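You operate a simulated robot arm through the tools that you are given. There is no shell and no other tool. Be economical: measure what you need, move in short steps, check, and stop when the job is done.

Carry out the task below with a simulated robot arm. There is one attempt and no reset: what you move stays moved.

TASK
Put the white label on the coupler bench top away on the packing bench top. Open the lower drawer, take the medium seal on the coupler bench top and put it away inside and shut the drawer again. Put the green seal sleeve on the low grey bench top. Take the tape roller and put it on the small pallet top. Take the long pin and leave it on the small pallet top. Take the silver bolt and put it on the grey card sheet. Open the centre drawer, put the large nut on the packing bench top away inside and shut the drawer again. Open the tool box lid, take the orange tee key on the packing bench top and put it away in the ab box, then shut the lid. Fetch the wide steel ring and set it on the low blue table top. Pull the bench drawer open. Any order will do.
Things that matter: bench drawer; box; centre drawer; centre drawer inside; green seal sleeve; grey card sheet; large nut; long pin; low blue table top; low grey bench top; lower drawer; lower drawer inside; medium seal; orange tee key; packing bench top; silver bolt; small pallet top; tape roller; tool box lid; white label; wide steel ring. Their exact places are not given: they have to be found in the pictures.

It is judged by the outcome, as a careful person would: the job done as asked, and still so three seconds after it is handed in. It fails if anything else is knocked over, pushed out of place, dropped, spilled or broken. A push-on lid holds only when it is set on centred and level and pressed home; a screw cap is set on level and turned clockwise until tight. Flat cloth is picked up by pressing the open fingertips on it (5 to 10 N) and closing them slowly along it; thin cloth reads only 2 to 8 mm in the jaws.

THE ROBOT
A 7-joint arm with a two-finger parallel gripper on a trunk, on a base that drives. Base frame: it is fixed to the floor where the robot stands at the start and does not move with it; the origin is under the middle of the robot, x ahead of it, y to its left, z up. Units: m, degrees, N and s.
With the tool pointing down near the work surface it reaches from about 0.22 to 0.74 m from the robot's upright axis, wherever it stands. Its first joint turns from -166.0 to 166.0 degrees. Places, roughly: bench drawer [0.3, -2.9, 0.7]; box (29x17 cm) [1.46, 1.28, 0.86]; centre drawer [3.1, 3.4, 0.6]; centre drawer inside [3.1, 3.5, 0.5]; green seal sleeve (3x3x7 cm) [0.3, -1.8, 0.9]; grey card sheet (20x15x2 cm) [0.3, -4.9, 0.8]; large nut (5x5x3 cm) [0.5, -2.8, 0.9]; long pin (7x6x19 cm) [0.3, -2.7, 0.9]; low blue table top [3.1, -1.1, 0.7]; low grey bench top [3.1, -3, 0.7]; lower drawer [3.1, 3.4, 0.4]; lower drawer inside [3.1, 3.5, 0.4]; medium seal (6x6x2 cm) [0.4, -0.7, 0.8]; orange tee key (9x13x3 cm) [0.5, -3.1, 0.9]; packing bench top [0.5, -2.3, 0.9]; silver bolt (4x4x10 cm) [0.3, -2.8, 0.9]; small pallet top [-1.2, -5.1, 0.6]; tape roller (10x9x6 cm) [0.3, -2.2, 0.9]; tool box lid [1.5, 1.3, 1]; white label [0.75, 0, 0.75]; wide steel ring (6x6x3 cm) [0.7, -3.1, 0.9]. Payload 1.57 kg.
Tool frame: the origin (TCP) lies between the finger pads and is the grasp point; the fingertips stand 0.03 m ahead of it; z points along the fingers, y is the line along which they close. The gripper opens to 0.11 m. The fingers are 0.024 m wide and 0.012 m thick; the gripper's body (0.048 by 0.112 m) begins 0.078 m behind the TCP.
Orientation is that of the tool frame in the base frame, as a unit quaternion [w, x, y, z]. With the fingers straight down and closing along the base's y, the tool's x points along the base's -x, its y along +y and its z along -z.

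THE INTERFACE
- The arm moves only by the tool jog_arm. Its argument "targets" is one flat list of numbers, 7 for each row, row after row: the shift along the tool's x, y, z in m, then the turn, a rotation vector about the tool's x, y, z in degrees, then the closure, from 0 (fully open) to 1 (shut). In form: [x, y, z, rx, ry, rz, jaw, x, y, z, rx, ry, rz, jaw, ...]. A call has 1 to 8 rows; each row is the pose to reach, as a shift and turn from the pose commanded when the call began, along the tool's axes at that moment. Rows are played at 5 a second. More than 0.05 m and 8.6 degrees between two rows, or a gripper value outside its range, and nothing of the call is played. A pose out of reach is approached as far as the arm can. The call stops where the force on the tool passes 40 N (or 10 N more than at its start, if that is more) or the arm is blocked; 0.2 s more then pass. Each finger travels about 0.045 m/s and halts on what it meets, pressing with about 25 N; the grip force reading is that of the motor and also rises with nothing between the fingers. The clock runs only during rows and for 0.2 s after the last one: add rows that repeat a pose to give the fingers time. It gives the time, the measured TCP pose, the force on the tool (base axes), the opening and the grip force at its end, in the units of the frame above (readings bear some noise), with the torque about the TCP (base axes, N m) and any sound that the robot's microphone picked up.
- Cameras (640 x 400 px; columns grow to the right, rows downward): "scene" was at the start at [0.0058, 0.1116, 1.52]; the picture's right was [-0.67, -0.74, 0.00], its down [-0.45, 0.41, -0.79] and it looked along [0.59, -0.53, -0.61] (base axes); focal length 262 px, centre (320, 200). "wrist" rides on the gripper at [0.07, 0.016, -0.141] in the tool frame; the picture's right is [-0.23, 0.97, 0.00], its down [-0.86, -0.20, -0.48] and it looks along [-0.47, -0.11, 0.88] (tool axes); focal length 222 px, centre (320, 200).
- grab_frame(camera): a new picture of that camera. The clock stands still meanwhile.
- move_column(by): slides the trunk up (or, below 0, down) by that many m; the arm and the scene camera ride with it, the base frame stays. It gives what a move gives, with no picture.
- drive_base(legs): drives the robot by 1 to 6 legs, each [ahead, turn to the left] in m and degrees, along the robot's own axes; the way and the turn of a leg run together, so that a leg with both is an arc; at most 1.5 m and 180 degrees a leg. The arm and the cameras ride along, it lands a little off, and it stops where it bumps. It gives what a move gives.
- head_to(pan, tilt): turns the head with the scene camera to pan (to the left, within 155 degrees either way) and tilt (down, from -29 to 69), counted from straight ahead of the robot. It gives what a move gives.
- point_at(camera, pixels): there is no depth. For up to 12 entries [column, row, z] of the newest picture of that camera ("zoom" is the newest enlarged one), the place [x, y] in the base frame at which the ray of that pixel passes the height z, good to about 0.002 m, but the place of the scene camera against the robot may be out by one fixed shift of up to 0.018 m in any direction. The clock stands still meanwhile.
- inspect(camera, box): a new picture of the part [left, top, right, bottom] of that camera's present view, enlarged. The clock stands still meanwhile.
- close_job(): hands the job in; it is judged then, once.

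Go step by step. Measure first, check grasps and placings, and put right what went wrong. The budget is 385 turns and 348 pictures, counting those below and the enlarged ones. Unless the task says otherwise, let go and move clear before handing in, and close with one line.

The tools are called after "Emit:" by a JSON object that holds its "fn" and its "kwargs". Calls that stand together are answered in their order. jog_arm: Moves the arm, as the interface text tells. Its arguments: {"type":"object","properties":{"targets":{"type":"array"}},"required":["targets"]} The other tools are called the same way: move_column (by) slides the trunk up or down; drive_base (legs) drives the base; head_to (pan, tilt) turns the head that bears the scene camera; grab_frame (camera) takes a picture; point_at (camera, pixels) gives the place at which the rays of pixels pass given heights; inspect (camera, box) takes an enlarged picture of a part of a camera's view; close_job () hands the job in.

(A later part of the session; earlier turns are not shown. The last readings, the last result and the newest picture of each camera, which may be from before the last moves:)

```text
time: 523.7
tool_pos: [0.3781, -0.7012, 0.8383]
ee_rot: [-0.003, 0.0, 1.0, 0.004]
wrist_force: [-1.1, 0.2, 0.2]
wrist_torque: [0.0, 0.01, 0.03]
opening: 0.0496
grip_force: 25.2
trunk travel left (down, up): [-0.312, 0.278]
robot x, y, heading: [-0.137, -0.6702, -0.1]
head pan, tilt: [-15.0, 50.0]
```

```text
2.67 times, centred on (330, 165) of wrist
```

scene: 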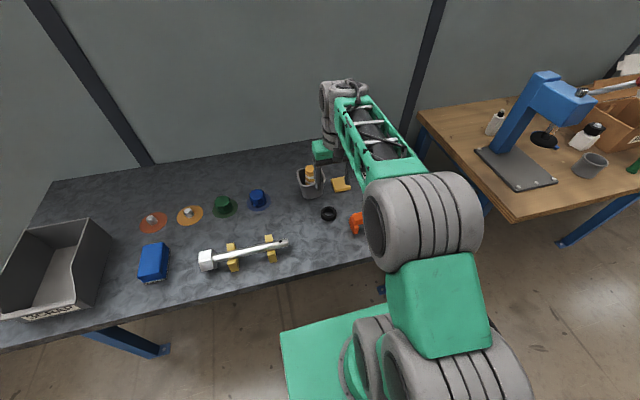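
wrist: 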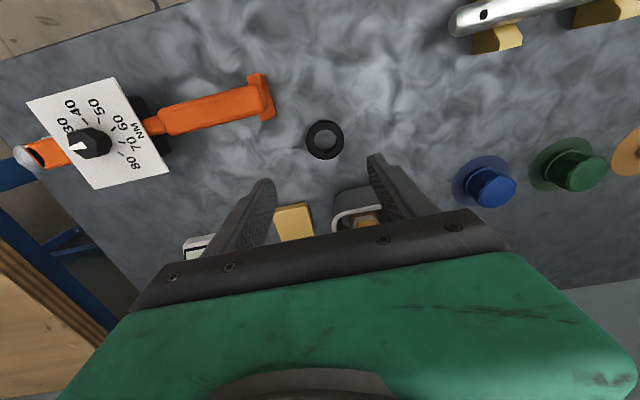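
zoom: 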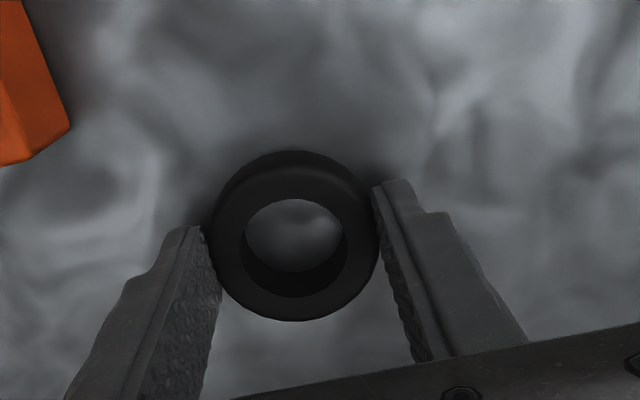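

Seal gripped. Lift and drive to the drawer cabinet.

Emit:
{"fn": "move_column", "kwargs": {"by": 0.25}}

Emit:
{"fn": "drive_base", "kwargs": {"legs": [[-0.3, 0], [0, 90], [1.5, 0], [1.4, 0], [0, -90]]}}

Emit:
{"fn": "drive_base", "kwargs": {"legs": [[1.5, 0], [1.5, 0], [0.2, 0], [0, 90]]}}

Emit:
{"fn": "head_to", "kwargs": {"pan": -15, "tilt": 45}}

Emit:
{"fn": "grab_frame", "kwargs": {"camera": "scene"}}

```text
time: 526.3
tool_pos: [0.3788, -0.7004, 1.0863]
ee_rot: [-0.002, -0.001, 1.0, 0.004]
wrist_force: [0.2, -0.5, 0.0]
wrist_torque: [-0.04, 0.02, 0.0]
opening: 0.0494
grip_force: 25.0
trunk travel left (down, up): [-0.562, 0.028]
robot x, y, heading: [-0.1371, -0.674, 0.2]
head pan, tilt: [-15.0, 50.0]
```

```text
time: 549.6
tool_pos: [0.0684, 2.2312, 1.0867]
ee_rot: [-0.003, -0.014, 1.0, 0.004]
wrist_force: [-0.1, 0.8, -0.3]
wrist_torque: [0.0, 0.0, 0.03]
opening: 0.0491
grip_force: 24.6
trunk travel left (down, up): [-0.562, 0.028]
robot x, y, heading: [-0.4446, 2.2442, 1.5]
head pan, tilt: [-15.0, 50.0]
```

```text
time: 569.1
tool_pos: [2.7418, 2.8862, 1.0864]
ee_rot: [0.005, 0.727, -0.687, -0.001]
wrist_force: [0.0, 0.2, -0.4]
wrist_torque: [0.01, 0.0, 0.0]
opening: 0.049
grip_force: 25.5
trunk travel left (down, up): [-0.562, 0.028]
robot x, y, heading: [2.7409, 2.373, 93.5]
head pan, tilt: [-15.0, 50.0]
```

```text
time: 569.7
tool_pos: [2.7421, 2.8876, 1.0874]
ee_rot: [0.005, 0.727, -0.687, -0.001]
wrist_force: [0.1, 0.3, 0.1]
wrist_torque: [-0.03, 0.01, 0.0]
opening: 0.049
grip_force: 25.0
trunk travel left (down, up): [-0.562, 0.028]
robot x, y, heading: [2.7394, 2.3679, 93.1]
head pan, tilt: [-15.0, 45.0]
```

```text
130 pictures are left
```

scene: 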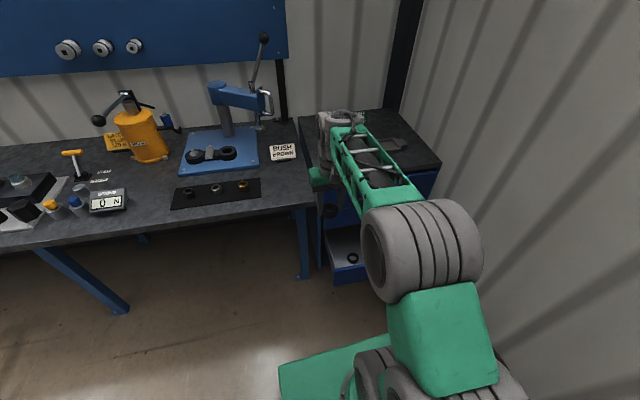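

Emit:
{"fn": "drive_base", "kwargs": {"legs": [[0.1, -3]]}}

Emit:
{"fn": "jog_arm", "kwargs": {"targets": [-0.02, -0.04, 0, 0, 0, 0, 1, -0.04, -0.08, 0, 0, 0, 0, 1, -0.06, -0.12, 0, 0, 0, 0, 1, -0.08, -0.16, 0, 0, 0, 0, 1, -0.1, -0.2, 0, 0, 0, 0, 1, -0.11, -0.24, 0, 0, 0, 0, 1, -0.11, -0.275, 0, 0, 0, 0, 1]}}

Emit:
{"fn": "grab_frame", "kwargs": {"camera": "wrist"}}

```text
time: 570.9
tool_pos: [2.7665, 2.9874, 1.0865]
ee_rot: [0.006, 0.708, -0.707, -0.001]
wrist_force: [0.6, 0.0, -0.8]
wrist_torque: [-0.02, 0.01, 0.0]
opening: 0.0492
grip_force: 24.9
trunk travel left (down, up): [-0.562, 0.028]
robot x, y, heading: [2.737, 2.4751, 89.9]
head pan, tilt: [-15.0, 45.0]
```

```text
time: 572.5
tool_pos: [3.0394, 3.0968, 1.0826]
ee_rot: [-0.006, -0.707, 0.707, 0.002]
wrist_force: [-1.0, 0.4, -0.3]
wrist_torque: [-0.01, -0.03, -0.04]
opening: 0.0489
grip_force: 25.6
trunk travel left (down, up): [-0.562, 0.028]
robot x, y, heading: [2.7328, 2.4697, 89.9]
head pan, tilt: [-15.0, 45.0]
```

```text
129 pictures are left
```

wrist: 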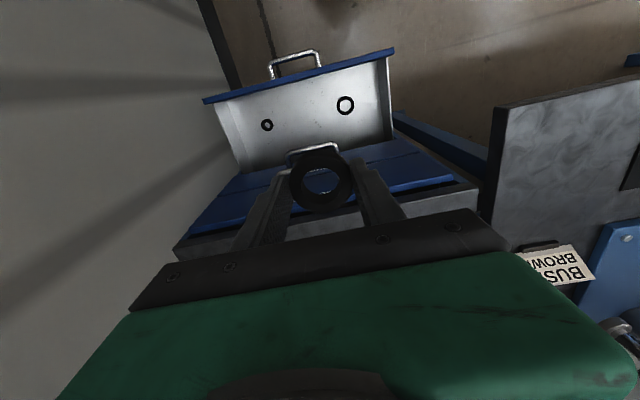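

Emit:
{"fn": "point_at", "kwargs": {"camera": "wrist", "pixels": [[345, 105, 0.36], [267, 125, 0.36], [305, 115, 0.36], [205, 100, 0.44], [393, 50, 0.44], [318, 148, 0.57], [300, 55, 0.41], [395, 135, 0.44]]}}

```text
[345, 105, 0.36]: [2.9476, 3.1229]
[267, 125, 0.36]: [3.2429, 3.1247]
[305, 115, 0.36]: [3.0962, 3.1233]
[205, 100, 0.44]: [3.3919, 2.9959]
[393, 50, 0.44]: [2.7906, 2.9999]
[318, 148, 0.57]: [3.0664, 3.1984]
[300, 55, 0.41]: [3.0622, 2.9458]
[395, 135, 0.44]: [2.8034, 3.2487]
```

Emit:
{"fn": "jog_arm", "kwargs": {"targets": [0.004, -0.03, 0, 0, 0, 0, 1, 0.012, -0.05, 0, 0, 0, 0, 1]}}

Emit:
{"fn": "move_column", "kwargs": {"by": -0.4}}

Emit:
{"fn": "move_column", "kwargs": {"by": -0.16}}

Emit:
{"fn": "grab_frame", "kwargs": {"camera": "wrist"}}

```text
time: 573.1
tool_pos: [3.0907, 3.0848, 1.0818]
ee_rot: [0.005, 0.708, -0.706, -0.001]
wrist_force: [0.7, -0.3, -0.4]
wrist_torque: [0.01, 0.03, -0.02]
opening: 0.049
grip_force: 24.7
trunk travel left (down, up): [-0.562, 0.028]
robot x, y, heading: [2.7376, 2.4725, 89.8]
head pan, tilt: [-15.0, 45.0]
```

```text
time: 576.9
tool_pos: [3.09, 3.0844, 0.6818]
ee_rot: [0.006, 0.708, -0.707, 0.0]
wrist_force: [0.3, -0.8, -1.5]
wrist_torque: [0.05, -0.02, -0.01]
opening: 0.049
grip_force: 25.2
trunk travel left (down, up): [-0.162, 0.428]
robot x, y, heading: [2.7414, 2.4714, 90.3]
head pan, tilt: [-15.0, 45.0]
```

```text
time: 578.7
tool_pos: [3.0905, 3.0841, 0.5229]
ee_rot: [0.005, 0.708, -0.706, -0.001]
wrist_force: [-0.2, 0.1, 0.1]
wrist_torque: [0.03, -0.03, 0.01]
opening: 0.0491
grip_force: 24.6
trunk travel left (down, up): [-0.002, 0.588]
robot x, y, heading: [2.7385, 2.4729, 90.0]
head pan, tilt: [-15.0, 45.0]
```

```text
128 pictures are left
```

wrist: 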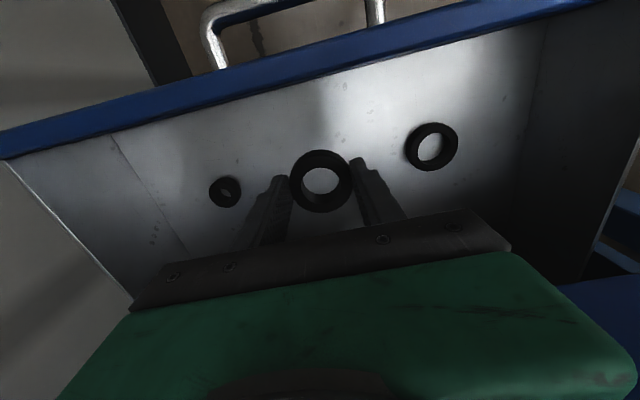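

Emit:
{"fn": "jog_arm", "kwargs": {"targets": [0, 0, 0.04, 0, 0, 0, 1, 0, 0, 0.08, 0, 0, 0, 1, 0, 0, 0.1, 0, 0, 0, 1, 0, 0, 0.112, 0, 0, 0, 1, 0, 0, 0.122, 0, 0, 0, 1, 0, 0, 0.132, 0, 0, 0, 1, 0, 0, 0.142, 0, 0, 0, 1]}}

Emit:
{"fn": "grab_frame", "kwargs": {"camera": "wrist"}}

```text
time: 580.2
tool_pos: [3.0872, 3.0894, 0.403]
ee_rot: [-0.006, 0.708, -0.706, -0.004]
wrist_force: [-3.1, 1.6, 12.8]
wrist_torque: [-0.12, 0.17, -0.05]
opening: 0.049
grip_force: 24.9
trunk travel left (down, up): [-0.002, 0.588]
robot x, y, heading: [2.7405, 2.4741, 90.4]
head pan, tilt: [-15.0, 45.0]
stopped in row 7: the force on the tool passed its limit (the readings are from after the stop); the commanded pose is now the measured one
```

```text
127 pictures are left
```

wrist: 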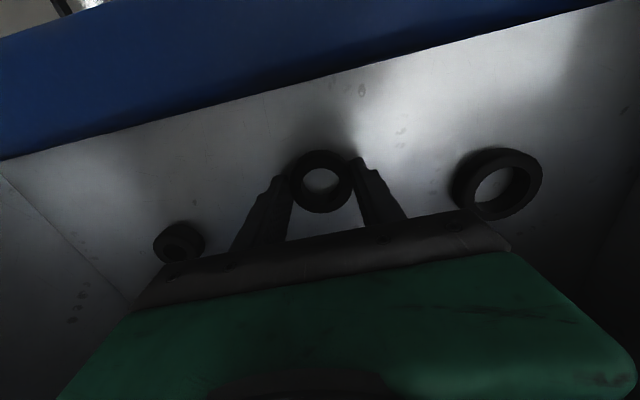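

Seal touches the drawer floor. Release and rise.

Emit:
{"fn": "jog_arm", "kwargs": {"targets": [0, 0, -0.001, 0, 0, 0, 0.8, 0, 0, -0.001, 0, 0, 0, 0.6, 0, 0, -0.001, 0, 0, 0, 0.4, 0, 0, -0.03, 0, 0, 0, 0.4, 0, 0, -0.07, 0, 0, 0, 0.4, 0, 0, -0.11, 0, 0, 0, 0.4]}}

Emit:
{"fn": "grab_frame", "kwargs": {"camera": "wrist"}}

Emit:
{"fn": "move_column", "kwargs": {"by": 0.35}}

```text
time: 581.6
tool_pos: [3.0885, 3.0857, 0.5091]
ee_rot: [-0.002, 0.708, -0.706, -0.003]
wrist_force: [-0.2, -0.1, -0.6]
wrist_torque: [0.0, -0.02, 0.0]
opening: 0.0662
grip_force: 0.1
trunk travel left (down, up): [-0.002, 0.588]
robot x, y, heading: [2.7379, 2.4717, 90.5]
head pan, tilt: [-15.0, 45.0]
```

```text
126 pictures are left
```

wrist: 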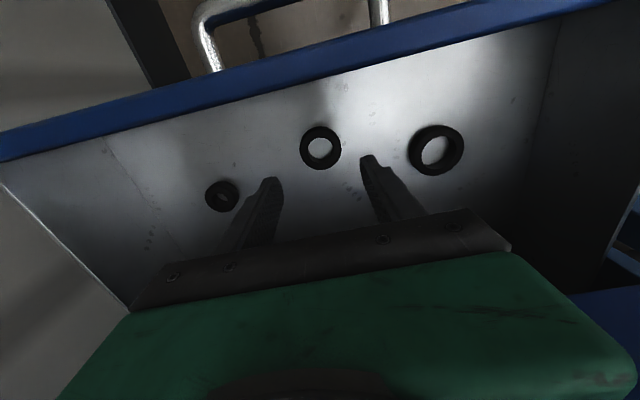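

```text
time: 585.0
tool_pos: [3.0881, 3.0867, 0.8612]
ee_rot: [-0.003, 0.707, -0.707, -0.003]
wrist_force: [0.1, 0.2, 0.1]
wrist_torque: [-0.03, 0.01, 0.01]
opening: 0.0659
grip_force: 0.1
trunk travel left (down, up): [-0.352, 0.238]
robot x, y, heading: [2.7363, 2.472, 90.0]
head pan, tilt: [-15.0, 45.0]
```

Seal is in the drawer. Now prepare to push the drawer shut: back off, close jaws, tilt tips forward, go low at x≈2.93.

Emit:
{"fn": "drive_base", "kwargs": {"legs": [[-0.22, 0]]}}

Emit:
{"fn": "jog_arm", "kwargs": {"targets": [0, 0.04, 0, 0, 0, 0, 0.6, 0, 0.08, 0, 0, -5, 0, 0.8, 0, 0.12, 0, 0, -10, 0, 1, 0, 0.155, 0, 0, -15, 0, 1, 0, 0.155, 0, 0, -20, 0, 1]}}

Emit:
{"fn": "move_column", "kwargs": {"by": -0.35}}

Emit:
{"fn": "jog_arm", "kwargs": {"targets": [0.01, 0, 0.03, 0, 0, 0, 1, 0.02, 0, 0.06, 0, 0, 0, 1, 0.03, 0, 0.085, 0, 0, 0, 1]}}

Emit:
{"fn": "grab_frame", "kwargs": {"camera": "wrist"}}

```text
time: 586.7
tool_pos: [3.0872, 2.8645, 0.86]
ee_rot: [-0.002, 0.709, -0.705, -0.004]
wrist_force: [-0.8, 1.0, 0.1]
wrist_torque: [-0.01, 0.0, -0.03]
opening: 0.066
grip_force: 0.0
trunk travel left (down, up): [-0.352, 0.238]
robot x, y, heading: [2.7383, 2.2484, 90.4]
head pan, tilt: [-15.0, 45.0]
```

```text
time: 587.9
tool_pos: [2.9627, 2.9352, 0.905]
ee_rot: [-0.122, 0.698, -0.695, -0.124]
wrist_force: [-0.2, -1.1, 0.7]
wrist_torque: [-0.02, 0.0, -0.02]
opening: 0.0
grip_force: 20.1
out of reach, approached as far as the arm can: row 3, 4, 5
trunk travel left (down, up): [-0.352, 0.238]
robot x, y, heading: [2.7422, 2.2516, 90.5]
head pan, tilt: [-15.0, 45.0]
```

```text
time: 591.3
tool_pos: [2.9625, 2.9366, 0.5525]
ee_rot: [-0.122, 0.699, -0.694, -0.123]
wrist_force: [-0.7, 0.2, 0.0]
wrist_torque: [0.04, -0.03, 0.0]
opening: 0.0
grip_force: 21.6
trunk travel left (down, up): [-0.002, 0.588]
robot x, y, heading: [2.7409, 2.2515, 90.6]
head pan, tilt: [-15.0, 45.0]
```

```text
time: 592.1
tool_pos: [2.9643, 2.9348, 0.4948]
ee_rot: [-0.109, 0.701, -0.696, -0.115]
wrist_force: [-0.2, -0.5, -0.3]
wrist_torque: [-0.01, 0.02, 0.01]
opening: 0.0002
grip_force: 21.0
out of reach, approached as far as the arm can: row 2, 3
trunk travel left (down, up): [-0.002, 0.588]
robot x, y, heading: [2.7392, 2.2499, 90.3]
head pan, tilt: [-15.0, 45.0]
```

```text
125 pictures are left
```

wrist: 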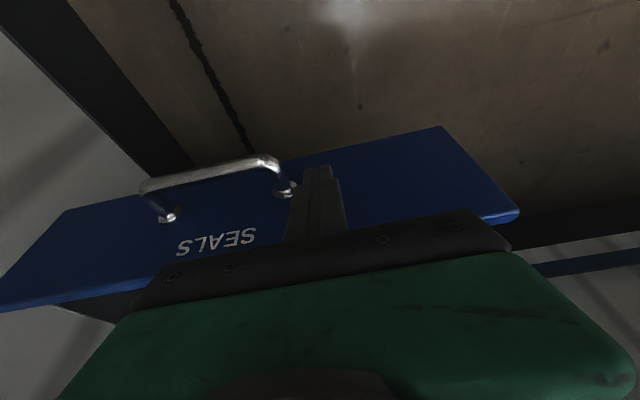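

Emit:
{"fn": "jog_arm", "kwargs": {"targets": [0.02, 0, 0.018, 0, 5, 0, 1, 0.0445, 0, 0.038, 0, 10, 0, 1, 0.0485, 0, 0.05, 0, 10, 0, 1]}}

Emit:
{"fn": "drive_base", "kwargs": {"legs": [[0.12, 0]]}}

Emit:
{"fn": "grab_frame", "kwargs": {"camera": "wrist"}}

```text
time: 592.9
tool_pos: [2.9669, 2.9172, 0.4317]
ee_rot: [-0.06, 0.706, -0.703, -0.063]
wrist_force: [0.0, -0.3, -0.2]
wrist_torque: [0.01, -0.01, 0.02]
opening: 0.0002
grip_force: 21.1
out of reach, approached as far as the arm can: row 1, 2, 3
trunk travel left (down, up): [-0.002, 0.588]
robot x, y, heading: [2.7393, 2.2496, 90.3]
head pan, tilt: [-15.0, 45.0]
```

```text
time: 594.2
tool_pos: [2.9683, 3.0394, 0.4316]
ee_rot: [-0.061, 0.705, -0.703, -0.062]
wrist_force: [0.0, -0.1, -0.9]
wrist_torque: [0.01, -0.01, 0.0]
opening: 0.0
grip_force: 20.8
trunk travel left (down, up): [-0.002, 0.588]
robot x, y, heading: [2.7334, 2.3724, 90.8]
head pan, tilt: [-15.0, 45.0]
```

```text
124 pictures are left
```

wrist: 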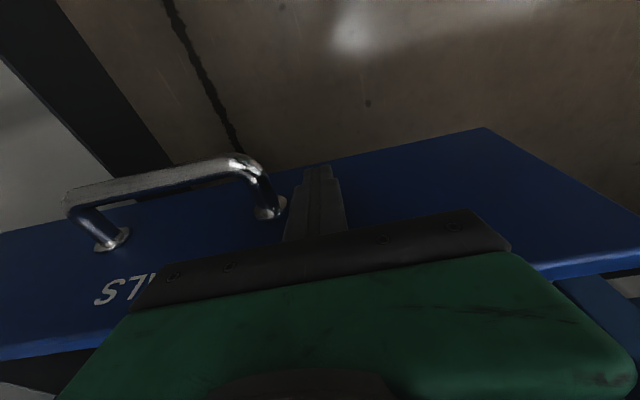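

The drawer is moving. Shift 5 cm left to keep the gripper body clear of the centre handle, then push on.

Emit:
{"fn": "jog_arm", "kwargs": {"targets": [0.015, 0.0, 0, 0, 0, 0, 1, 0.015, 0.04, 0, 0, 0, 0, 1, 0.015, 0.07, 0, 0, 0, 0, 1]}}

Emit:
{"fn": "drive_base", "kwargs": {"legs": [[0.15, 0]]}}

Emit:
{"fn": "drive_base", "kwargs": {"legs": [[0.1, 0]]}}

Emit:
{"fn": "grab_frame", "kwargs": {"camera": "wrist"}}

```text
time: 595.0
tool_pos: [2.9081, 3.06, 0.4263]
ee_rot: [-0.06, 0.706, -0.703, -0.062]
wrist_force: [0.3, 0.3, 1.4]
wrist_torque: [0.0, 0.0, 0.0]
opening: 0.0
grip_force: 21.2
out of reach, approached as far as the arm can: row 1, 2, 3
trunk travel left (down, up): [-0.002, 0.588]
robot x, y, heading: [2.7378, 2.3705, 90.1]
head pan, tilt: [-15.0, 45.0]
```

```text
time: 596.4
tool_pos: [2.9068, 3.2069, 0.4261]
ee_rot: [-0.059, 0.707, -0.702, -0.063]
wrist_force: [0.2, 0.2, -0.5]
wrist_torque: [-0.01, -0.01, 0.0]
opening: 0.0002
grip_force: 20.9
trunk travel left (down, up): [-0.002, 0.588]
robot x, y, heading: [2.7394, 2.5191, 90.5]
head pan, tilt: [-15.0, 45.0]
```

```text
time: 597.1
tool_pos: [2.9036, 3.2118, 0.4263]
ee_rot: [0.057, -0.703, 0.706, 0.065]
wrist_force: [-9.2, -44.0, 9.3]
wrist_torque: [4.16, -0.75, 0.66]
opening: 0.0
grip_force: 20.4
trunk travel left (down, up): [-0.002, 0.588]
robot x, y, heading: [2.7372, 2.5283, 90.3]
head pan, tilt: [-15.0, 45.0]
stopped in leg 1: the force on the tool passed its limit (the readings are from after the stop); the commanded pose is now the measured one
```

```text
123 pictures are left
```

wrist: 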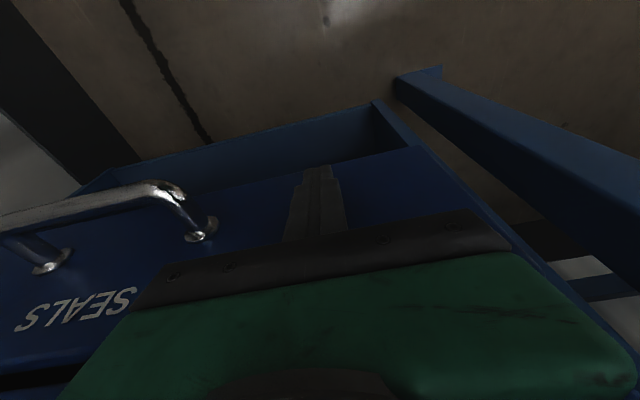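

The gripper body touched the upper drawer face (contact ≈9 cm above TCP), with ~1 cm still to close. Back off, tilt more, push again.

Emit:
{"fn": "drive_base", "kwargs": {"legs": [[-0.08, 0]]}}

Emit:
{"fn": "jog_arm", "kwargs": {"targets": [0, 0, 0, 0, -6, 0, 1, 0, 0, 0, 0, -12, 0, 1, 0, 0, 0, 0, -18, 0, 1]}}

Emit:
{"fn": "drive_base", "kwargs": {"legs": [[0.12, 0]]}}

Emit:
{"fn": "grab_frame", "kwargs": {"camera": "wrist"}}

```text
time: 598.2
tool_pos: [2.9068, 3.1324, 0.4232]
ee_rot: [0.056, -0.702, 0.707, 0.062]
wrist_force: [-0.4, 0.3, -0.1]
wrist_torque: [0.02, 0.02, -0.02]
opening: 0.0
grip_force: 21.8
trunk travel left (down, up): [-0.002, 0.588]
robot x, y, heading: [2.735, 2.4481, 90.3]
head pan, tilt: [-15.0, 45.0]
```

```text
time: 599.0
tool_pos: [2.9082, 3.1394, 0.4274]
ee_rot: [0.071, -0.702, 0.705, 0.077]
wrist_force: [0.5, -1.0, -0.8]
wrist_torque: [-0.04, -0.01, 0.01]
opening: 0.0
grip_force: 21.4
out of reach, approached as far as the arm can: row 1, 2, 3
trunk travel left (down, up): [-0.002, 0.588]
robot x, y, heading: [2.7384, 2.4434, 90.3]
head pan, tilt: [-15.0, 45.0]
```

```text
time: 600.1
tool_pos: [2.9059, 3.2157, 0.4275]
ee_rot: [0.066, -0.697, 0.71, 0.082]
wrist_force: [-13.4, -62.6, 14.4]
wrist_torque: [5.99, -0.99, 1.23]
opening: 0.0
grip_force: 21.2
trunk travel left (down, up): [-0.002, 0.588]
robot x, y, heading: [2.7401, 2.5248, 90.3]
head pan, tilt: [-15.0, 45.0]
stopped in leg 1: the force on the tool passed its limit (the readings are from after the stop); the commanded pose is now the measured one
```

```text
122 pictures are left
```

wrist: 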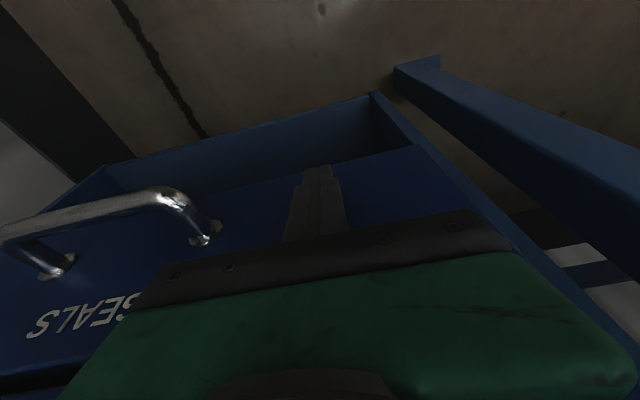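

Push on the handle bar instead, which leaves clearance from the upper face: back off, shift to x≈3.066, push.

Emit:
{"fn": "drive_base", "kwargs": {"legs": [[-0.14, 0]]}}

Emit:
{"fn": "jog_arm", "kwargs": {"targets": [0, -0.04, 0, 0, 0, 0, 1, 0, -0.08, 0, 0, 0, 0, 1, 0, -0.12, 0, 0, 0, 0, 1, 0, -0.16, 0, 0, 0, 0, 1]}}

Emit:
{"fn": "grab_frame", "kwargs": {"camera": "wrist"}}

```text
time: 601.4
tool_pos: [2.9056, 3.0789, 0.4223]
ee_rot: [0.064, -0.699, 0.708, 0.079]
wrist_force: [-0.1, 0.0, 0.5]
wrist_torque: [0.02, 0.03, -0.01]
opening: 0.0001
grip_force: 21.5
trunk travel left (down, up): [-0.002, 0.588]
robot x, y, heading: [2.7389, 2.3901, 90.6]
head pan, tilt: [-15.0, 45.0]
```

```text
time: 602.4
tool_pos: [3.0509, 3.0814, 0.4322]
ee_rot: [0.074, -0.697, 0.713, 0.03]
wrist_force: [0.0, -0.3, -1.1]
wrist_torque: [-0.04, -0.06, -0.02]
opening: 0.0002
grip_force: 21.5
out of reach, approached as far as the arm can: row 1, 2, 3, 4
trunk travel left (down, up): [-0.002, 0.588]
robot x, y, heading: [2.7365, 2.3929, 90.4]
head pan, tilt: [-15.0, 45.0]
```

```text
121 pictures are left
```

wrist: 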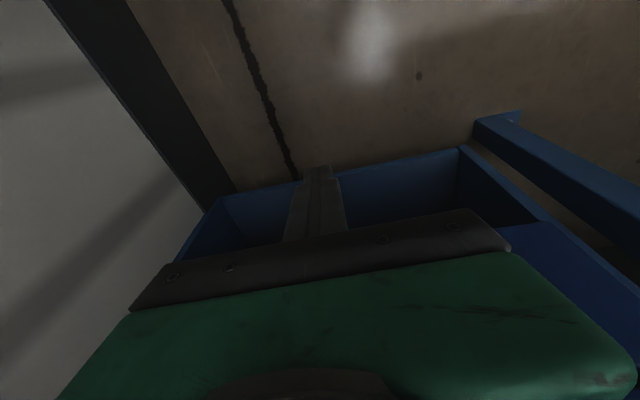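

Emit:
{"fn": "drive_base", "kwargs": {"legs": [[0.12, 0]]}}

Emit:
{"fn": "grab_frame", "kwargs": {"camera": "wrist"}}

```text
time: 603.6
tool_pos: [3.0512, 3.1716, 0.4292]
ee_rot: [0.06, -0.694, 0.717, 0.03]
wrist_force: [0.0, 0.4, 0.3]
wrist_torque: [-0.03, 0.0, -0.02]
opening: 0.0
grip_force: 21.8
trunk travel left (down, up): [-0.002, 0.588]
robot x, y, heading: [2.7382, 2.4857, 90.2]
head pan, tilt: [-15.0, 45.0]
stopped in leg 1: the force on the tool passed its limit (the readings are from after the stop); the commanded pose is now the measured one
```

```text
120 pictures are left
```

wrist: 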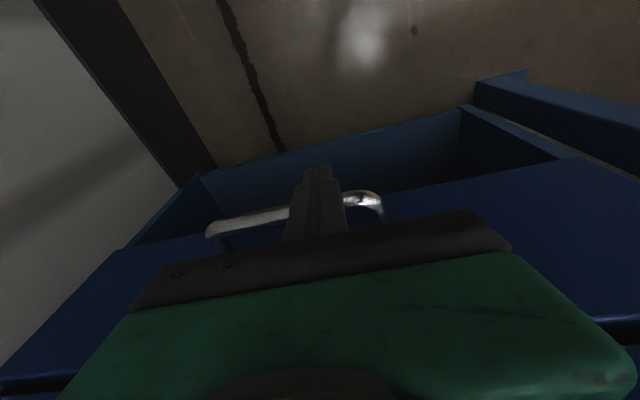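

Emit:
{"fn": "drive_base", "kwargs": {"legs": [[-0.3, 0]]}}

Emit:
{"fn": "head_to", "kwargs": {"pan": -25, "tilt": 30}}

Emit:
{"fn": "inspect", "kwargs": {"camera": "scene", "box": [220, 60, 460, 260]}}

```text
time: 605.7
tool_pos: [3.0549, 2.8635, 0.4289]
ee_rot: [0.061, -0.694, 0.717, 0.03]
wrist_force: [-0.1, 0.9, -0.5]
wrist_torque: [0.03, 0.02, 0.01]
opening: 0.0001
grip_force: 21.1
trunk travel left (down, up): [-0.002, 0.588]
robot x, y, heading: [2.7393, 2.1777, 90.2]
head pan, tilt: [-15.0, 45.0]
```

```text
time: 606.5
tool_pos: [3.0526, 2.8618, 0.4288]
ee_rot: [0.061, -0.694, 0.716, 0.03]
wrist_force: [0.3, 0.4, -0.4]
wrist_torque: [0.01, 0.02, -0.02]
opening: 0.0001
grip_force: 21.5
trunk travel left (down, up): [-0.002, 0.588]
robot x, y, heading: [2.7416, 2.1789, 90.3]
head pan, tilt: [-25.0, 30.0]
```

```text
2.00 times, centred on (340, 160) of scene
```

zoom: 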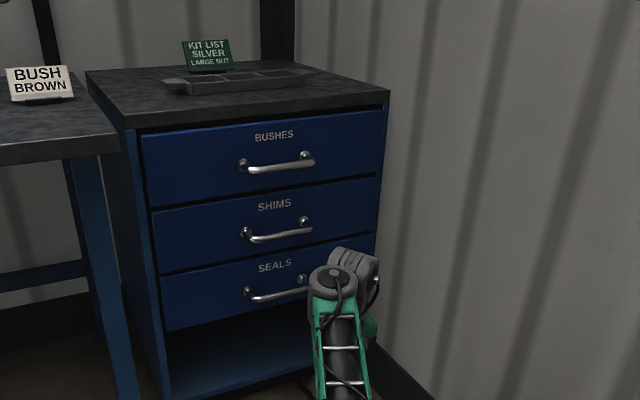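

The lower drawer is flush. Next the centre drawer: restore the arm to the earlier start pose (tool x to the robot's left) to get the horizontal grip again.

Emit:
{"fn": "move_column", "kwargs": {"by": 0.4}}

Emit:
{"fn": "move_column", "kwargs": {"by": 0.05}}

Emit:
{"fn": "jog_arm", "kwargs": {"targets": [0.02, 0.04, -0.02, 0, 2, 0, 0.8, 0.04, 0.08, -0.04, 0, 4, 0, 0.5, 0.06, 0.12, -0.06, 0, 6, 0, 0.3, 0.08, 0.16, -0.08, 0, 8, 0, 0.3, 0.1, 0.2, -0.1, 0, 8, 0, 0.3, 0.12, 0.24, -0.12, 0, 8, 0, 0.3, 0.14, 0.28, -0.14, 0, 8, 0, 0.3, 0.16, 0.3, -0.17, 0, 8, 0, 0.3]}}

Emit:
{"fn": "jog_arm", "kwargs": {"targets": [0, 0, -0.02, 0, 0, 8.5, 0.3, 0, 0, -0.04, 0, 0, 17, 0.3, 0, 0, -0.06, 0, 0, 25.5, 0.3, 0, 0, -0.08, 0, 0, 34, 0.3, 0, 0, -0.1, 0, 0, 42.5, 0.3, 0, 0, -0.1, 0, 0, 51, 0.3, 0, 0, -0.1, 0, 0, 59.5, 0.3, 0, 0, -0.1, 0, 0, 68, 0.3]}}

Emit:
{"fn": "jog_arm", "kwargs": {"targets": [0, 0, 0, 0, 0, 8.5, 0.3, 0, 0, 0, 0, 0, 17, 0.3, 0, 0, 0, 0, 0, 22, 0.3]}}

```text
time: 610.3
tool_pos: [3.0527, 2.8619, 0.8285]
ee_rot: [0.06, -0.694, 0.717, 0.03]
wrist_force: [-0.3, 0.3, 0.9]
wrist_torque: [-0.01, 0.0, -0.02]
opening: 0.0
grip_force: 21.8
trunk travel left (down, up): [-0.402, 0.188]
robot x, y, heading: [2.7388, 2.1792, 90.1]
head pan, tilt: [-25.0, 30.0]
```

```text
time: 611.2
tool_pos: [3.0534, 2.863, 0.8796]
ee_rot: [0.06, -0.694, 0.716, 0.031]
wrist_force: [0.2, 1.2, 0.1]
wrist_torque: [-0.01, 0.01, 0.02]
opening: 0.0
grip_force: 21.2
trunk travel left (down, up): [-0.452, 0.138]
robot x, y, heading: [2.7386, 2.1786, 90.2]
head pan, tilt: [-25.0, 30.0]
```

```text
time: 613.0
tool_pos: [2.7409, 2.7357, 1.0724]
ee_rot: [0.005, -0.694, 0.719, -0.026]
wrist_force: [0.8, -0.7, -0.3]
wrist_torque: [0.01, 0.02, 0.0]
opening: 0.0771
grip_force: 0.1
out of reach, approached as far as the arm can: row 2, 3, 4, 5, 6, 7, 8
trunk travel left (down, up): [-0.452, 0.138]
robot x, y, heading: [2.7415, 2.1779, 90.3]
head pan, tilt: [-25.0, 30.0]
```

```text
time: 614.8
tool_pos: [2.7355, 2.7417, 1.1739]
ee_rot: [0.019, -0.173, 0.985, -0.01]
wrist_force: [-0.2, -0.4, -0.3]
wrist_torque: [-0.01, -0.01, 0.01]
opening: 0.0772
grip_force: 0.1
out of reach, approached as far as the arm can: row 2, 3
trunk travel left (down, up): [-0.452, 0.138]
robot x, y, heading: [2.7412, 2.1789, 90.3]
head pan, tilt: [-25.0, 30.0]
```

```text
time: 615.6
tool_pos: [2.7351, 2.7411, 1.1731]
ee_rot: [0.021, 0.019, 1.0, -0.006]
wrist_force: [-0.1, -0.4, -0.2]
wrist_torque: [0.01, 0.01, 0.02]
opening: 0.0771
grip_force: 0.1
trunk travel left (down, up): [-0.452, 0.138]
robot x, y, heading: [2.7387, 2.18, 90.1]
head pan, tilt: [-25.0, 30.0]
```

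Emit:
{"fn": "jog_arm", "kwargs": {"targets": [0, -0.03, 0.015, 0, 0, 0, 0.3, 0, -0.055, 0.028, 0, -2, 2, 0.3]}}

Emit:
{"fn": "jog_arm", "kwargs": {"targets": [0, 0.01, 0, -8.5, 0, 0, 0.3, 0, 0.02, 0, -17, 0, 0, 0.3, 0, 0.03, 0, -25.5, 0, 0, 0.3, 0, 0.04, 0, -34, 0, 0, 0.3, 0, 0.05, 0, -42.5, 0, 0, 0.3, 0, 0.06, 0, -51, 0, 0, 0.3, 0, 0.07, 0, -59.5, 0, 0, 0.3, 0, 0.08, 0, -68, 0, 0, 0.3]}}

Emit:
{"fn": "jog_arm", "kwargs": {"targets": [0, 0, 0, -8, 0, 0, 0.3, 0, 0, 0, -16, 0, 0, 0.3, 0, 0, 0, -22, 0, 0, 0.3]}}

```text
time: 616.2
tool_pos: [2.734, 2.6873, 1.1474]
ee_rot: [0.038, 0.035, 0.999, -0.005]
wrist_force: [0.4, -0.6, 0.3]
wrist_torque: [0.03, 0.0, -0.03]
opening: 0.0769
grip_force: 0.0
trunk travel left (down, up): [-0.452, 0.138]
robot x, y, heading: [2.7407, 2.1731, 90.0]
head pan, tilt: [-25.0, 30.0]
```

```text
time: 617.8
tool_pos: [2.7576, 2.7994, 1.0905]
ee_rot: [0.069, 0.023, 0.902, 0.426]
wrist_force: [0.0, -1.8, 0.2]
wrist_torque: [0.08, 0.03, -0.01]
opening: 0.077
grip_force: 0.1
out of reach, approached as far as the arm can: row 3, 4, 5
trunk travel left (down, up): [-0.452, 0.138]
robot x, y, heading: [2.7377, 2.1794, 90.4]
head pan, tilt: [-25.0, 30.0]
stopped in row 7: the arm was blocked; the commanded pose is now the measured one
```

```text
time: 618.5
tool_pos: [2.7566, 2.8011, 0.9892]
ee_rot: [0.077, 0.003, 0.877, 0.474]
wrist_force: [0.2, 0.4, 0.5]
wrist_torque: [0.02, -0.01, 0.02]
opening: 0.077
grip_force: 0.1
trunk travel left (down, up): [-0.452, 0.138]
robot x, y, heading: [2.737, 2.1809, 90.5]
head pan, tilt: [-25.0, 30.0]
stopped in row 3: the arm was blocked; the commanded pose is now the measured one
```

The same path works. Extend and finish pitching.

Emit:
{"fn": "jog_arm", "kwargs": {"targets": [0, 0.04, 0.02, 0, 0, 0, 0.3, 0, 0.08, 0.04, 0, 0, 0, 0.3, 0, 0.12, 0.06, 0, 0, 0, 0.3, 0, 0.16, 0.08, 0, 0, 0, 0.3]}}

Emit:
{"fn": "jog_arm", "kwargs": {"targets": [0, 0, 0, -8, 0, 0, 0.3, 0, 0.0, 0, -16, 0, 0, 0.3, 0, 0, 0, -24, 0, 0, 0.3, 0, 0, 0, -33, 0, 0, 0.3]}}

```text
time: 619.5
tool_pos: [2.7569, 2.9542, 1.091]
ee_rot: [0.076, 0.003, 0.874, 0.48]
wrist_force: [-1.0, 0.0, 0.5]
wrist_torque: [0.02, -0.01, 0.01]
opening: 0.0769
grip_force: 0.1
trunk travel left (down, up): [-0.452, 0.138]
robot x, y, heading: [2.7413, 2.18, 90.3]
head pan, tilt: [-25.0, 30.0]
```

```text
refused: row 4 steps farther than a row can; nothing moved
```

Emit:
{"fn": "jog_arm", "kwargs": {"targets": [0, 0, 0, -8, 0, 0, 0.3, 0, 0.0, 0, -16, 0, 0, 0.3, 0, 0, 0, -24, 0, 0, 0.3, 0, 0, 0, -32.5, 0, 0, 0.3]}}

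Emit:
{"fn": "jog_arm", "kwargs": {"targets": [0, 0, 0, 0, 4, 6, 0.3]}}

```text
time: 620.5
tool_pos: [2.7566, 2.9538, 1.0902]
ee_rot: [0.074, -0.019, 0.705, 0.705]
wrist_force: [0.7, -0.1, 0.1]
wrist_torque: [-0.02, 0.0, 0.01]
opening: 0.0771
grip_force: 0.0
trunk travel left (down, up): [-0.452, 0.138]
robot x, y, heading: [2.7402, 2.1788, 90.2]
head pan, tilt: [-25.0, 30.0]
```

```text
time: 620.9
tool_pos: [2.7569, 2.9534, 1.0909]
ee_rot: [0.012, -0.005, 0.707, 0.707]
wrist_force: [-0.8, 0.2, 0.4]
wrist_torque: [0.01, -0.03, -0.01]
opening: 0.0773
grip_force: 0.1
trunk travel left (down, up): [-0.452, 0.138]
robot x, y, heading: [2.7397, 2.1736, 90.1]
head pan, tilt: [-25.0, 30.0]
```

Horizontal again. Shift the base right with an S-move and lower the trunk.

Emit:
{"fn": "drive_base", "kwargs": {"legs": [[-0.5, 0], [0, -25], [0.55, 0], [0, 25]]}}

Emit:
{"fn": "move_column", "kwargs": {"by": -0.4}}

Emit:
{"fn": "jog_arm", "kwargs": {"targets": [-0.03, -0.03, 0, 0, 0, 0, 0.4, -0.06, -0.07, 0, 0, 0, 0, 0.4, -0.09, -0.11, 0, 0, 0, 0, 0.4]}}

Emit:
{"fn": "grab_frame", "kwargs": {"camera": "wrist"}}

```text
time: 629.1
tool_pos: [2.9862, 2.9482, 1.0914]
ee_rot: [0.012, -0.006, 0.708, 0.706]
wrist_force: [0.2, 0.7, 0.3]
wrist_torque: [0.0, 0.0, -0.01]
opening: 0.0771
grip_force: 0.0
trunk travel left (down, up): [-0.452, 0.138]
robot x, y, heading: [2.9681, 2.1736, 90.3]
head pan, tilt: [-25.0, 30.0]
```

```text
time: 632.9
tool_pos: [2.9847, 2.9487, 0.6913]
ee_rot: [0.012, -0.006, 0.708, 0.706]
wrist_force: [-0.5, -0.5, 0.4]
wrist_torque: [-0.01, 0.02, -0.01]
opening: 0.0772
grip_force: 0.1
trunk travel left (down, up): [-0.052, 0.538]
robot x, y, heading: [2.9684, 2.1731, 90.2]
head pan, tilt: [-25.0, 30.0]
```

```text
time: 633.7
tool_pos: [3.0779, 2.9443, 0.584]
ee_rot: [0.013, -0.006, 0.707, 0.707]
wrist_force: [0.1, 0.4, 0.8]
wrist_torque: [-0.06, 0.01, -0.02]
opening: 0.066
grip_force: 0.1
trunk travel left (down, up): [-0.052, 0.538]
robot x, y, heading: [2.9712, 2.1713, 90.2]
head pan, tilt: [-25.0, 30.0]
```

```text
118 pictures are left
```

wrist: 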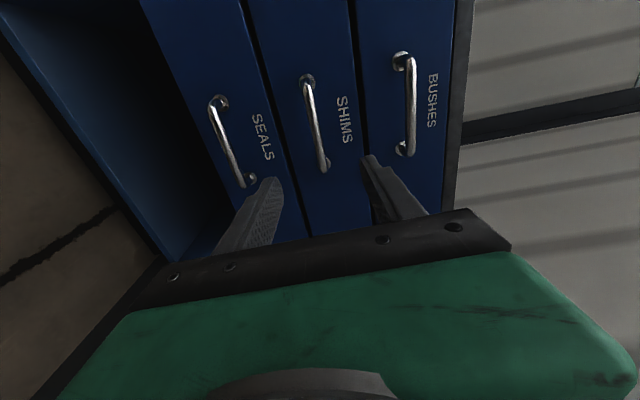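

Emit:
{"fn": "jog_arm", "kwargs": {"targets": [0, -0.008, 0, 0, 0, 0, 0.4]}}

Emit:
{"fn": "drive_base", "kwargs": {"legs": [[0.2, 0]]}}

Emit:
{"fn": "grab_frame", "kwargs": {"camera": "wrist"}}

```text
time: 634.1
tool_pos: [3.0786, 2.944, 0.5742]
ee_rot: [0.013, -0.006, 0.707, 0.707]
wrist_force: [0.5, -0.3, -0.1]
wrist_torque: [-0.02, 0.03, 0.02]
opening: 0.066
grip_force: 0.2
trunk travel left (down, up): [-0.052, 0.538]
robot x, y, heading: [2.9733, 2.1726, 90.2]
head pan, tilt: [-25.0, 30.0]
```

```text
time: 635.7
tool_pos: [3.0788, 3.1437, 0.5739]
ee_rot: [0.013, -0.005, 0.708, 0.706]
wrist_force: [0.3, -0.1, -0.2]
wrist_torque: [0.0, 0.0, -0.02]
opening: 0.0661
grip_force: 0.0
trunk travel left (down, up): [-0.052, 0.538]
robot x, y, heading: [2.9694, 2.3722, 89.8]
head pan, tilt: [-25.0, 30.0]
```

```text
117 pictures are left
```

wrist: 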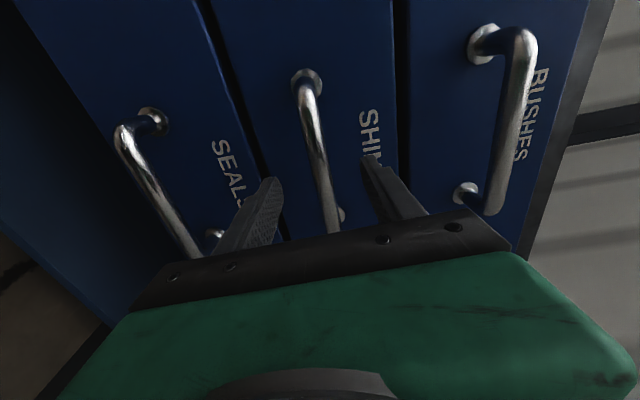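

Emit:
{"fn": "jog_arm", "kwargs": {"targets": [0, 0, 0.03, 0, 0, 0, 0.4, 0, 0, 0.058, 0, 0, 0, 0.4, 0, 0, 0.058, 0, 0, 0, 0.7, 0, 0, 0.058, 0, 0, 0, 1, 0, 0, 0.058, 0, 0, 0, 1, 0, 0, 0.058, 0, 0, 0, 1]}}

Emit:
{"fn": "drive_base", "kwargs": {"legs": [[-0.25, 0]]}}

Emit:
{"fn": "grab_frame", "kwargs": {"camera": "wrist"}}

```text
time: 637.1
tool_pos: [3.0774, 3.2008, 0.5748]
ee_rot: [0.014, -0.006, 0.706, 0.708]
wrist_force: [-0.9, 1.6, 5.7]
wrist_torque: [-0.06, 0.49, -0.07]
opening: 0.0181
grip_force: 22.5
trunk travel left (down, up): [-0.052, 0.538]
robot x, y, heading: [2.9686, 2.3723, 90.0]
head pan, tilt: [-25.0, 30.0]
```

```text
time: 638.9
tool_pos: [3.0772, 2.9492, 0.5748]
ee_rot: [0.012, -0.006, 0.707, 0.707]
wrist_force: [-2.8, 0.3, 11.6]
wrist_torque: [-0.11, 0.84, 0.07]
opening: 0.0181
grip_force: 32.8
trunk travel left (down, up): [-0.052, 0.538]
robot x, y, heading: [2.9702, 2.1205, 90.4]
head pan, tilt: [-25.0, 30.0]
```

```text
116 pictures are left
```

wrist: 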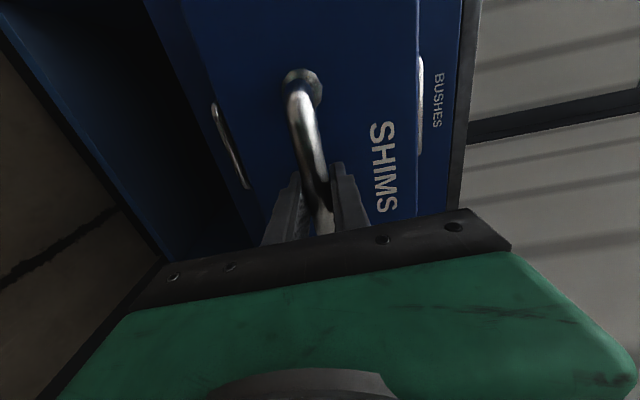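

Centre drawer is open 0.25 m. Release, back off, and unwind the arm to tool-down.

Emit:
{"fn": "jog_arm", "kwargs": {"targets": [0, 0, 0, 0, 0, 0, 0.8, 0, 0, 0, 0, 0, 0, 0.5, 0, 0, 0, 0, 0, 0, 0.4, 0, 0, -0.03, 0, 0, 0, 0.4, 0, 0, -0.07, 0, 0, 0, 0.4]}}

Emit:
{"fn": "drive_base", "kwargs": {"legs": [[-0.35, 0]]}}

Emit:
{"fn": "move_column", "kwargs": {"by": 0.4}}

Emit:
{"fn": "jog_arm", "kwargs": {"targets": [0, 0.03, -0.02, 8, 0, 0, 0.4, 0, 0.06, -0.04, 16, 0, 0, 0.3, 0, 0.09, -0.06, 24, 0, 0, 0.3, 0, 0.12, -0.09, 32, 0, 0, 0.3, 0, 0.14, -0.12, 40, 0, 0, 0.3, 0, 0.16, -0.15, 48, 0, 0, 0.3, 0, 0.17, -0.18, 56, 0, 0, 0.3, 0, 0.18, -0.2, 64, 0, 0, 0.3]}}

Emit:
{"fn": "jog_arm", "kwargs": {"targets": [0, -0.02, -0.02, 8, 0, 0, 0.3, 0.04, -0.04, -0.04, 16, 0, 0, 0.3, 0.08, -0.06, -0.06, 24, 0, 0, 0.3, 0.1, -0.06, -0.06, 26, 0, 0, 0.3]}}

```text
time: 640.1
tool_pos: [3.0762, 2.8802, 0.5742]
ee_rot: [0.013, -0.006, 0.708, 0.707]
wrist_force: [0.1, -0.3, -0.9]
wrist_torque: [0.02, 0.02, -0.03]
opening: 0.066
grip_force: 0.1
trunk travel left (down, up): [-0.052, 0.538]
robot x, y, heading: [2.9674, 2.1173, 90.3]
head pan, tilt: [-25.0, 30.0]
```

```text
time: 642.4
tool_pos: [3.0829, 2.5228, 0.5747]
ee_rot: [0.014, -0.004, 0.706, 0.708]
wrist_force: [0.4, -0.6, 0.4]
wrist_torque: [-0.04, 0.01, 0.01]
opening: 0.0661
grip_force: 0.0
trunk travel left (down, up): [-0.052, 0.538]
robot x, y, heading: [2.9709, 1.7664, 89.7]
head pan, tilt: [-25.0, 30.0]
```

```text
time: 646.3
tool_pos: [3.0821, 2.5239, 0.9735]
ee_rot: [0.015, -0.004, 0.707, 0.707]
wrist_force: [0.2, 0.2, 0.3]
wrist_torque: [-0.01, 0.02, -0.02]
opening: 0.0658
grip_force: 0.0
trunk travel left (down, up): [-0.452, 0.138]
robot x, y, heading: [2.969, 1.762, 89.8]
head pan, tilt: [-25.0, 30.0]
```

```text
time: 648.1
tool_pos: [3.0747, 2.3248, 1.1528]
ee_rot: [0.014, 0.005, 0.974, 0.225]
wrist_force: [-0.4, 0.1, 0.1]
wrist_torque: [0.03, 0.03, 0.0]
opening: 0.077
grip_force: 0.1
trunk travel left (down, up): [-0.452, 0.138]
robot x, y, heading: [2.9671, 1.7595, 89.7]
head pan, tilt: [-25.0, 30.0]
```

```text
time: 649.1
tool_pos: [2.9731, 2.2545, 1.1746]
ee_rot: [-0.002, 0.007, 1.0, 0.004]
wrist_force: [-0.7, 0.8, -0.4]
wrist_torque: [-0.03, -0.05, 0.0]
opening: 0.0771
grip_force: 0.1
out of reach, approached as far as the arm can: row 3, 4
trunk travel left (down, up): [-0.452, 0.138]
robot x, y, heading: [2.9695, 1.762, 89.7]
head pan, tilt: [-25.0, 30.0]
```

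Tool is down again. Drive to the packing bench for the large nut.

Emit:
{"fn": "drive_base", "kwargs": {"legs": [[0.48, 0], [0, 90.3], [1.5, 0], [1.5, 0], [0.42, 0], [0, 90]]}}

Emit:
{"fn": "drive_base", "kwargs": {"legs": [[1.5, 0], [1.5, 0], [1.5, 0], [0.5, 0], [0, 90]]}}

```text
time: 675.8
tool_pos: [-0.4357, 1.7826, 1.1749]
ee_rot: [0.005, 1.0, -0.004, 0.002]
wrist_force: [-0.1, -0.6, -0.1]
wrist_torque: [-0.02, 0.07, -0.02]
opening: 0.0771
grip_force: 0.1
trunk travel left (down, up): [-0.452, 0.138]
robot x, y, heading: [-0.4345, 2.2737, -90.0]
head pan, tilt: [-25.0, 30.0]
```

```text
time: 703.6
tool_pos: [0.2419, -2.652, 1.1759]
ee_rot: [0.002, 0.677, 0.736, 0.005]
wrist_force: [-0.2, -0.4, 0.0]
wrist_torque: [-0.03, -0.06, -0.04]
opening: 0.077
grip_force: 0.1
trunk travel left (down, up): [-0.452, 0.138]
robot x, y, heading: [-0.2476, -2.6923, 5.4]
head pan, tilt: [-25.0, 30.0]
```

Emit:
{"fn": "drive_base", "kwargs": {"legs": [[0.06, -5.4]]}}

Emit:
{"fn": "jog_arm", "kwargs": {"targets": [-0.04, 0.02, 0.0, 0, 0, 0, 0.3, -0.08, 0.04, 0.02, 0, 0, 0, 0.3, -0.11, 0.07, 0.04, 0, 0, 0, 0.3, -0.13, 0.1, 0.06, 0, 0, 0, 0.3]}}

Emit:
{"fn": "grab_frame", "kwargs": {"camera": "wrist"}}

```text
time: 704.6
tool_pos: [0.3046, -2.6981, 1.1741]
ee_rot: [0.003, 0.712, 0.702, 0.005]
wrist_force: [-0.3, 0.3, -0.2]
wrist_torque: [0.0, 0.02, -0.03]
opening: 0.0769
grip_force: 0.1
trunk travel left (down, up): [-0.452, 0.138]
robot x, y, heading: [-0.1877, -2.6965, -0.1]
head pan, tilt: [-25.0, 30.0]
```

```text
time: 705.6
tool_pos: [0.4026, -2.829, 1.1183]
ee_rot: [0.003, 0.712, 0.702, 0.006]
wrist_force: [0.4, 0.1, 1.3]
wrist_torque: [0.0, -0.02, 0.01]
opening: 0.077
grip_force: 0.0
trunk travel left (down, up): [-0.452, 0.138]
robot x, y, heading: [-0.1912, -2.696, -0.2]
head pan, tilt: [-25.0, 30.0]
```

```text
115 pictures are left
```

wrist: 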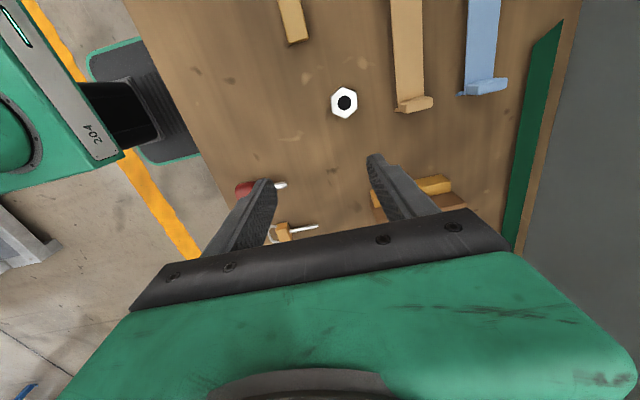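

Emit:
{"fn": "point_at", "kwargs": {"camera": "wrist", "pixels": [[344, 102, 0.88], [331, 103, 0.88], [357, 101, 0.88], [344, 88, 0.88], [344, 117, 0.88]]}}

```text
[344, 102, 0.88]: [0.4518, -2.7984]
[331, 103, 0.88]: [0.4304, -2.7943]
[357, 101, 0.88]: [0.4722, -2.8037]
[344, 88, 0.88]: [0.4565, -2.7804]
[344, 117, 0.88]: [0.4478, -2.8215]
```

Emit:
{"fn": "jog_arm", "kwargs": {"targets": [0.015, 0.025, 0, 0, 0, 0, 0.3, 0.0295, 0.049, 0.0, 0, 0, 0, 0.3]}}

Emit:
{"fn": "move_column", "kwargs": {"by": -0.15}}

Emit:
{"fn": "inspect", "kwargs": {"camera": "wrist", "box": [220, 80, 440, 240]}}

```text
time: 706.2
tool_pos: [0.4523, -2.7986, 1.1177]
ee_rot: [0.003, 0.712, 0.702, 0.006]
wrist_force: [0.1, 0.1, -0.1]
wrist_torque: [0.02, 0.01, -0.02]
opening: 0.0772
grip_force: 0.1
trunk travel left (down, up): [-0.452, 0.138]
robot x, y, heading: [-0.1907, -2.6957, 0.0]
head pan, tilt: [-25.0, 30.0]
```

```text
time: 707.9
tool_pos: [0.4513, -2.7995, 0.9661]
ee_rot: [0.003, 0.712, 0.702, 0.005]
wrist_force: [-0.7, -0.7, -0.4]
wrist_torque: [0.0, -0.01, -0.01]
opening: 0.0772
grip_force: 0.0
trunk travel left (down, up): [-0.302, 0.288]
robot x, y, heading: [-0.1877, -2.6899, 0.1]
head pan, tilt: [-25.0, 30.0]
```

```text
2.50 times, centred on (330, 160) of wrist
```

zoom: 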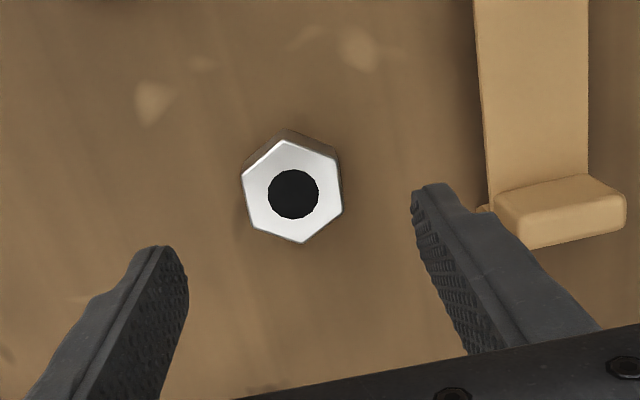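

Emit:
{"fn": "point_at", "kwargs": {"camera": "wrist", "pixels": [[400, 165, 0.875], [414, 178, 0.875], [318, 156, 0.885]]}}

Emit:
{"fn": "jog_arm", "kwargs": {"targets": [0, 0, 0, 0, 0, 0, 0.45, 0, 0, 0, 0, 0, 0, 0.45]}}

Emit:
{"fn": "move_column", "kwargs": {"by": -0.071}}

Emit:
{"fn": "jog_arm", "kwargs": {"targets": [0, 0, 0, 0, 0, 0, 0.7, 0, 0, 0, 0, 0, 0, 1, 0, 0, 0, 0, 0, 0, 1, 0, 0, 0, 0, 0, 0, 1]}}

```text
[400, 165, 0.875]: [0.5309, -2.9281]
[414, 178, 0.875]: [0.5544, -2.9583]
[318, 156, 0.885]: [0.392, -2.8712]
```

```text
time: 708.5
tool_pos: [0.4513, -2.7996, 0.9665]
ee_rot: [0.002, 0.712, 0.702, 0.005]
wrist_force: [-0.4, -0.5, 0.1]
wrist_torque: [-0.01, -0.02, 0.03]
opening: 0.0605
grip_force: 0.0
trunk travel left (down, up): [-0.302, 0.288]
robot x, y, heading: [-0.1918, -2.692, -0.5]
head pan, tilt: [-25.0, 30.0]
```

```text
time: 709.6
tool_pos: [0.4506, -2.7997, 0.8968]
ee_rot: [0.002, 0.712, 0.702, 0.005]
wrist_force: [1.0, 0.3, 0.4]
wrist_torque: [0.0, -0.02, -0.01]
opening: 0.0603
grip_force: 0.0
trunk travel left (down, up): [-0.231, 0.359]
robot x, y, heading: [-0.1879, -2.696, -0.0]
head pan, tilt: [-25.0, 30.0]
```

```text
time: 710.6
tool_pos: [0.4518, -2.7996, 0.8968]
ee_rot: [0.002, 0.712, 0.702, 0.004]
wrist_force: [0.3, 0.6, 2.0]
wrist_torque: [0.01, 0.08, -0.02]
opening: 0.0409
grip_force: 25.3
trunk travel left (down, up): [-0.231, 0.359]
robot x, y, heading: [-0.1905, -2.6968, -0.0]
head pan, tilt: [-25.0, 30.0]
```

Nut gripped. Lift and carry it to the centre drawer.

Emit:
{"fn": "move_column", "kwargs": {"by": 0.3}}

Emit:
{"fn": "drive_base", "kwargs": {"legs": [[-0.25, 0], [0, 90], [1.5, 0], [1.5, 0], [1.5, 0], [0.45, 0]]}}

Emit:
{"fn": "drive_base", "kwargs": {"legs": [[0, -90], [1.5, 0], [1.5, 0], [0.2, 0], [0, 90]]}}

Emit:
{"fn": "grab_frame", "kwargs": {"camera": "wrist"}}

```text
time: 713.6
tool_pos: [0.4514, -2.8002, 1.1964]
ee_rot: [0.002, 0.712, 0.702, 0.005]
wrist_force: [-0.1, -0.9, -1.5]
wrist_torque: [0.02, 0.01, -0.03]
opening: 0.0408
grip_force: 24.5
trunk travel left (down, up): [-0.531, 0.059]
robot x, y, heading: [-0.1883, -2.695, 0.0]
head pan, tilt: [-25.0, 30.0]
```

```text
time: 742.8
tool_pos: [-0.6865, 2.8765, 1.1966]
ee_rot: [-0.003, -0.011, 1.0, 0.005]
wrist_force: [0.3, -1.0, -1.4]
wrist_torque: [-0.02, -0.01, -0.01]
opening: 0.0409
grip_force: 25.3
trunk travel left (down, up): [-0.531, 0.059]
robot x, y, heading: [-0.7708, 2.2342, 92.0]
head pan, tilt: [-25.0, 30.0]
```

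```text
time: 766.0
tool_pos: [2.4746, 3.0945, 1.1962]
ee_rot: [-0.002, -0.038, 0.999, 0.005]
wrist_force: [-0.7, -0.2, -1.4]
wrist_torque: [0.01, 0.03, 0.0]
opening: 0.0408
grip_force: 24.8
trunk travel left (down, up): [-0.531, 0.059]
robot x, y, heading: [2.4235, 2.4457, 95.5]
head pan, tilt: [-25.0, 30.0]
```

```text
113 pictures are left
```

wrist: 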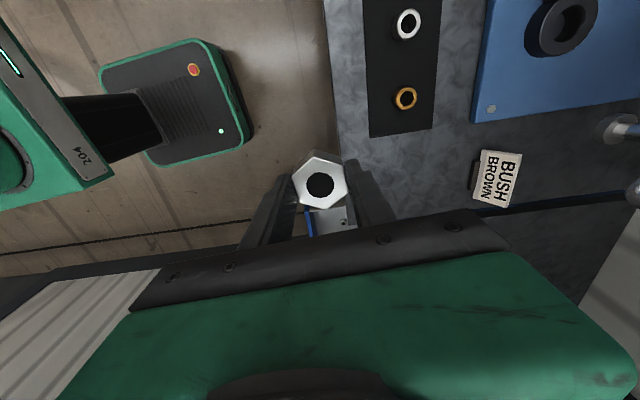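

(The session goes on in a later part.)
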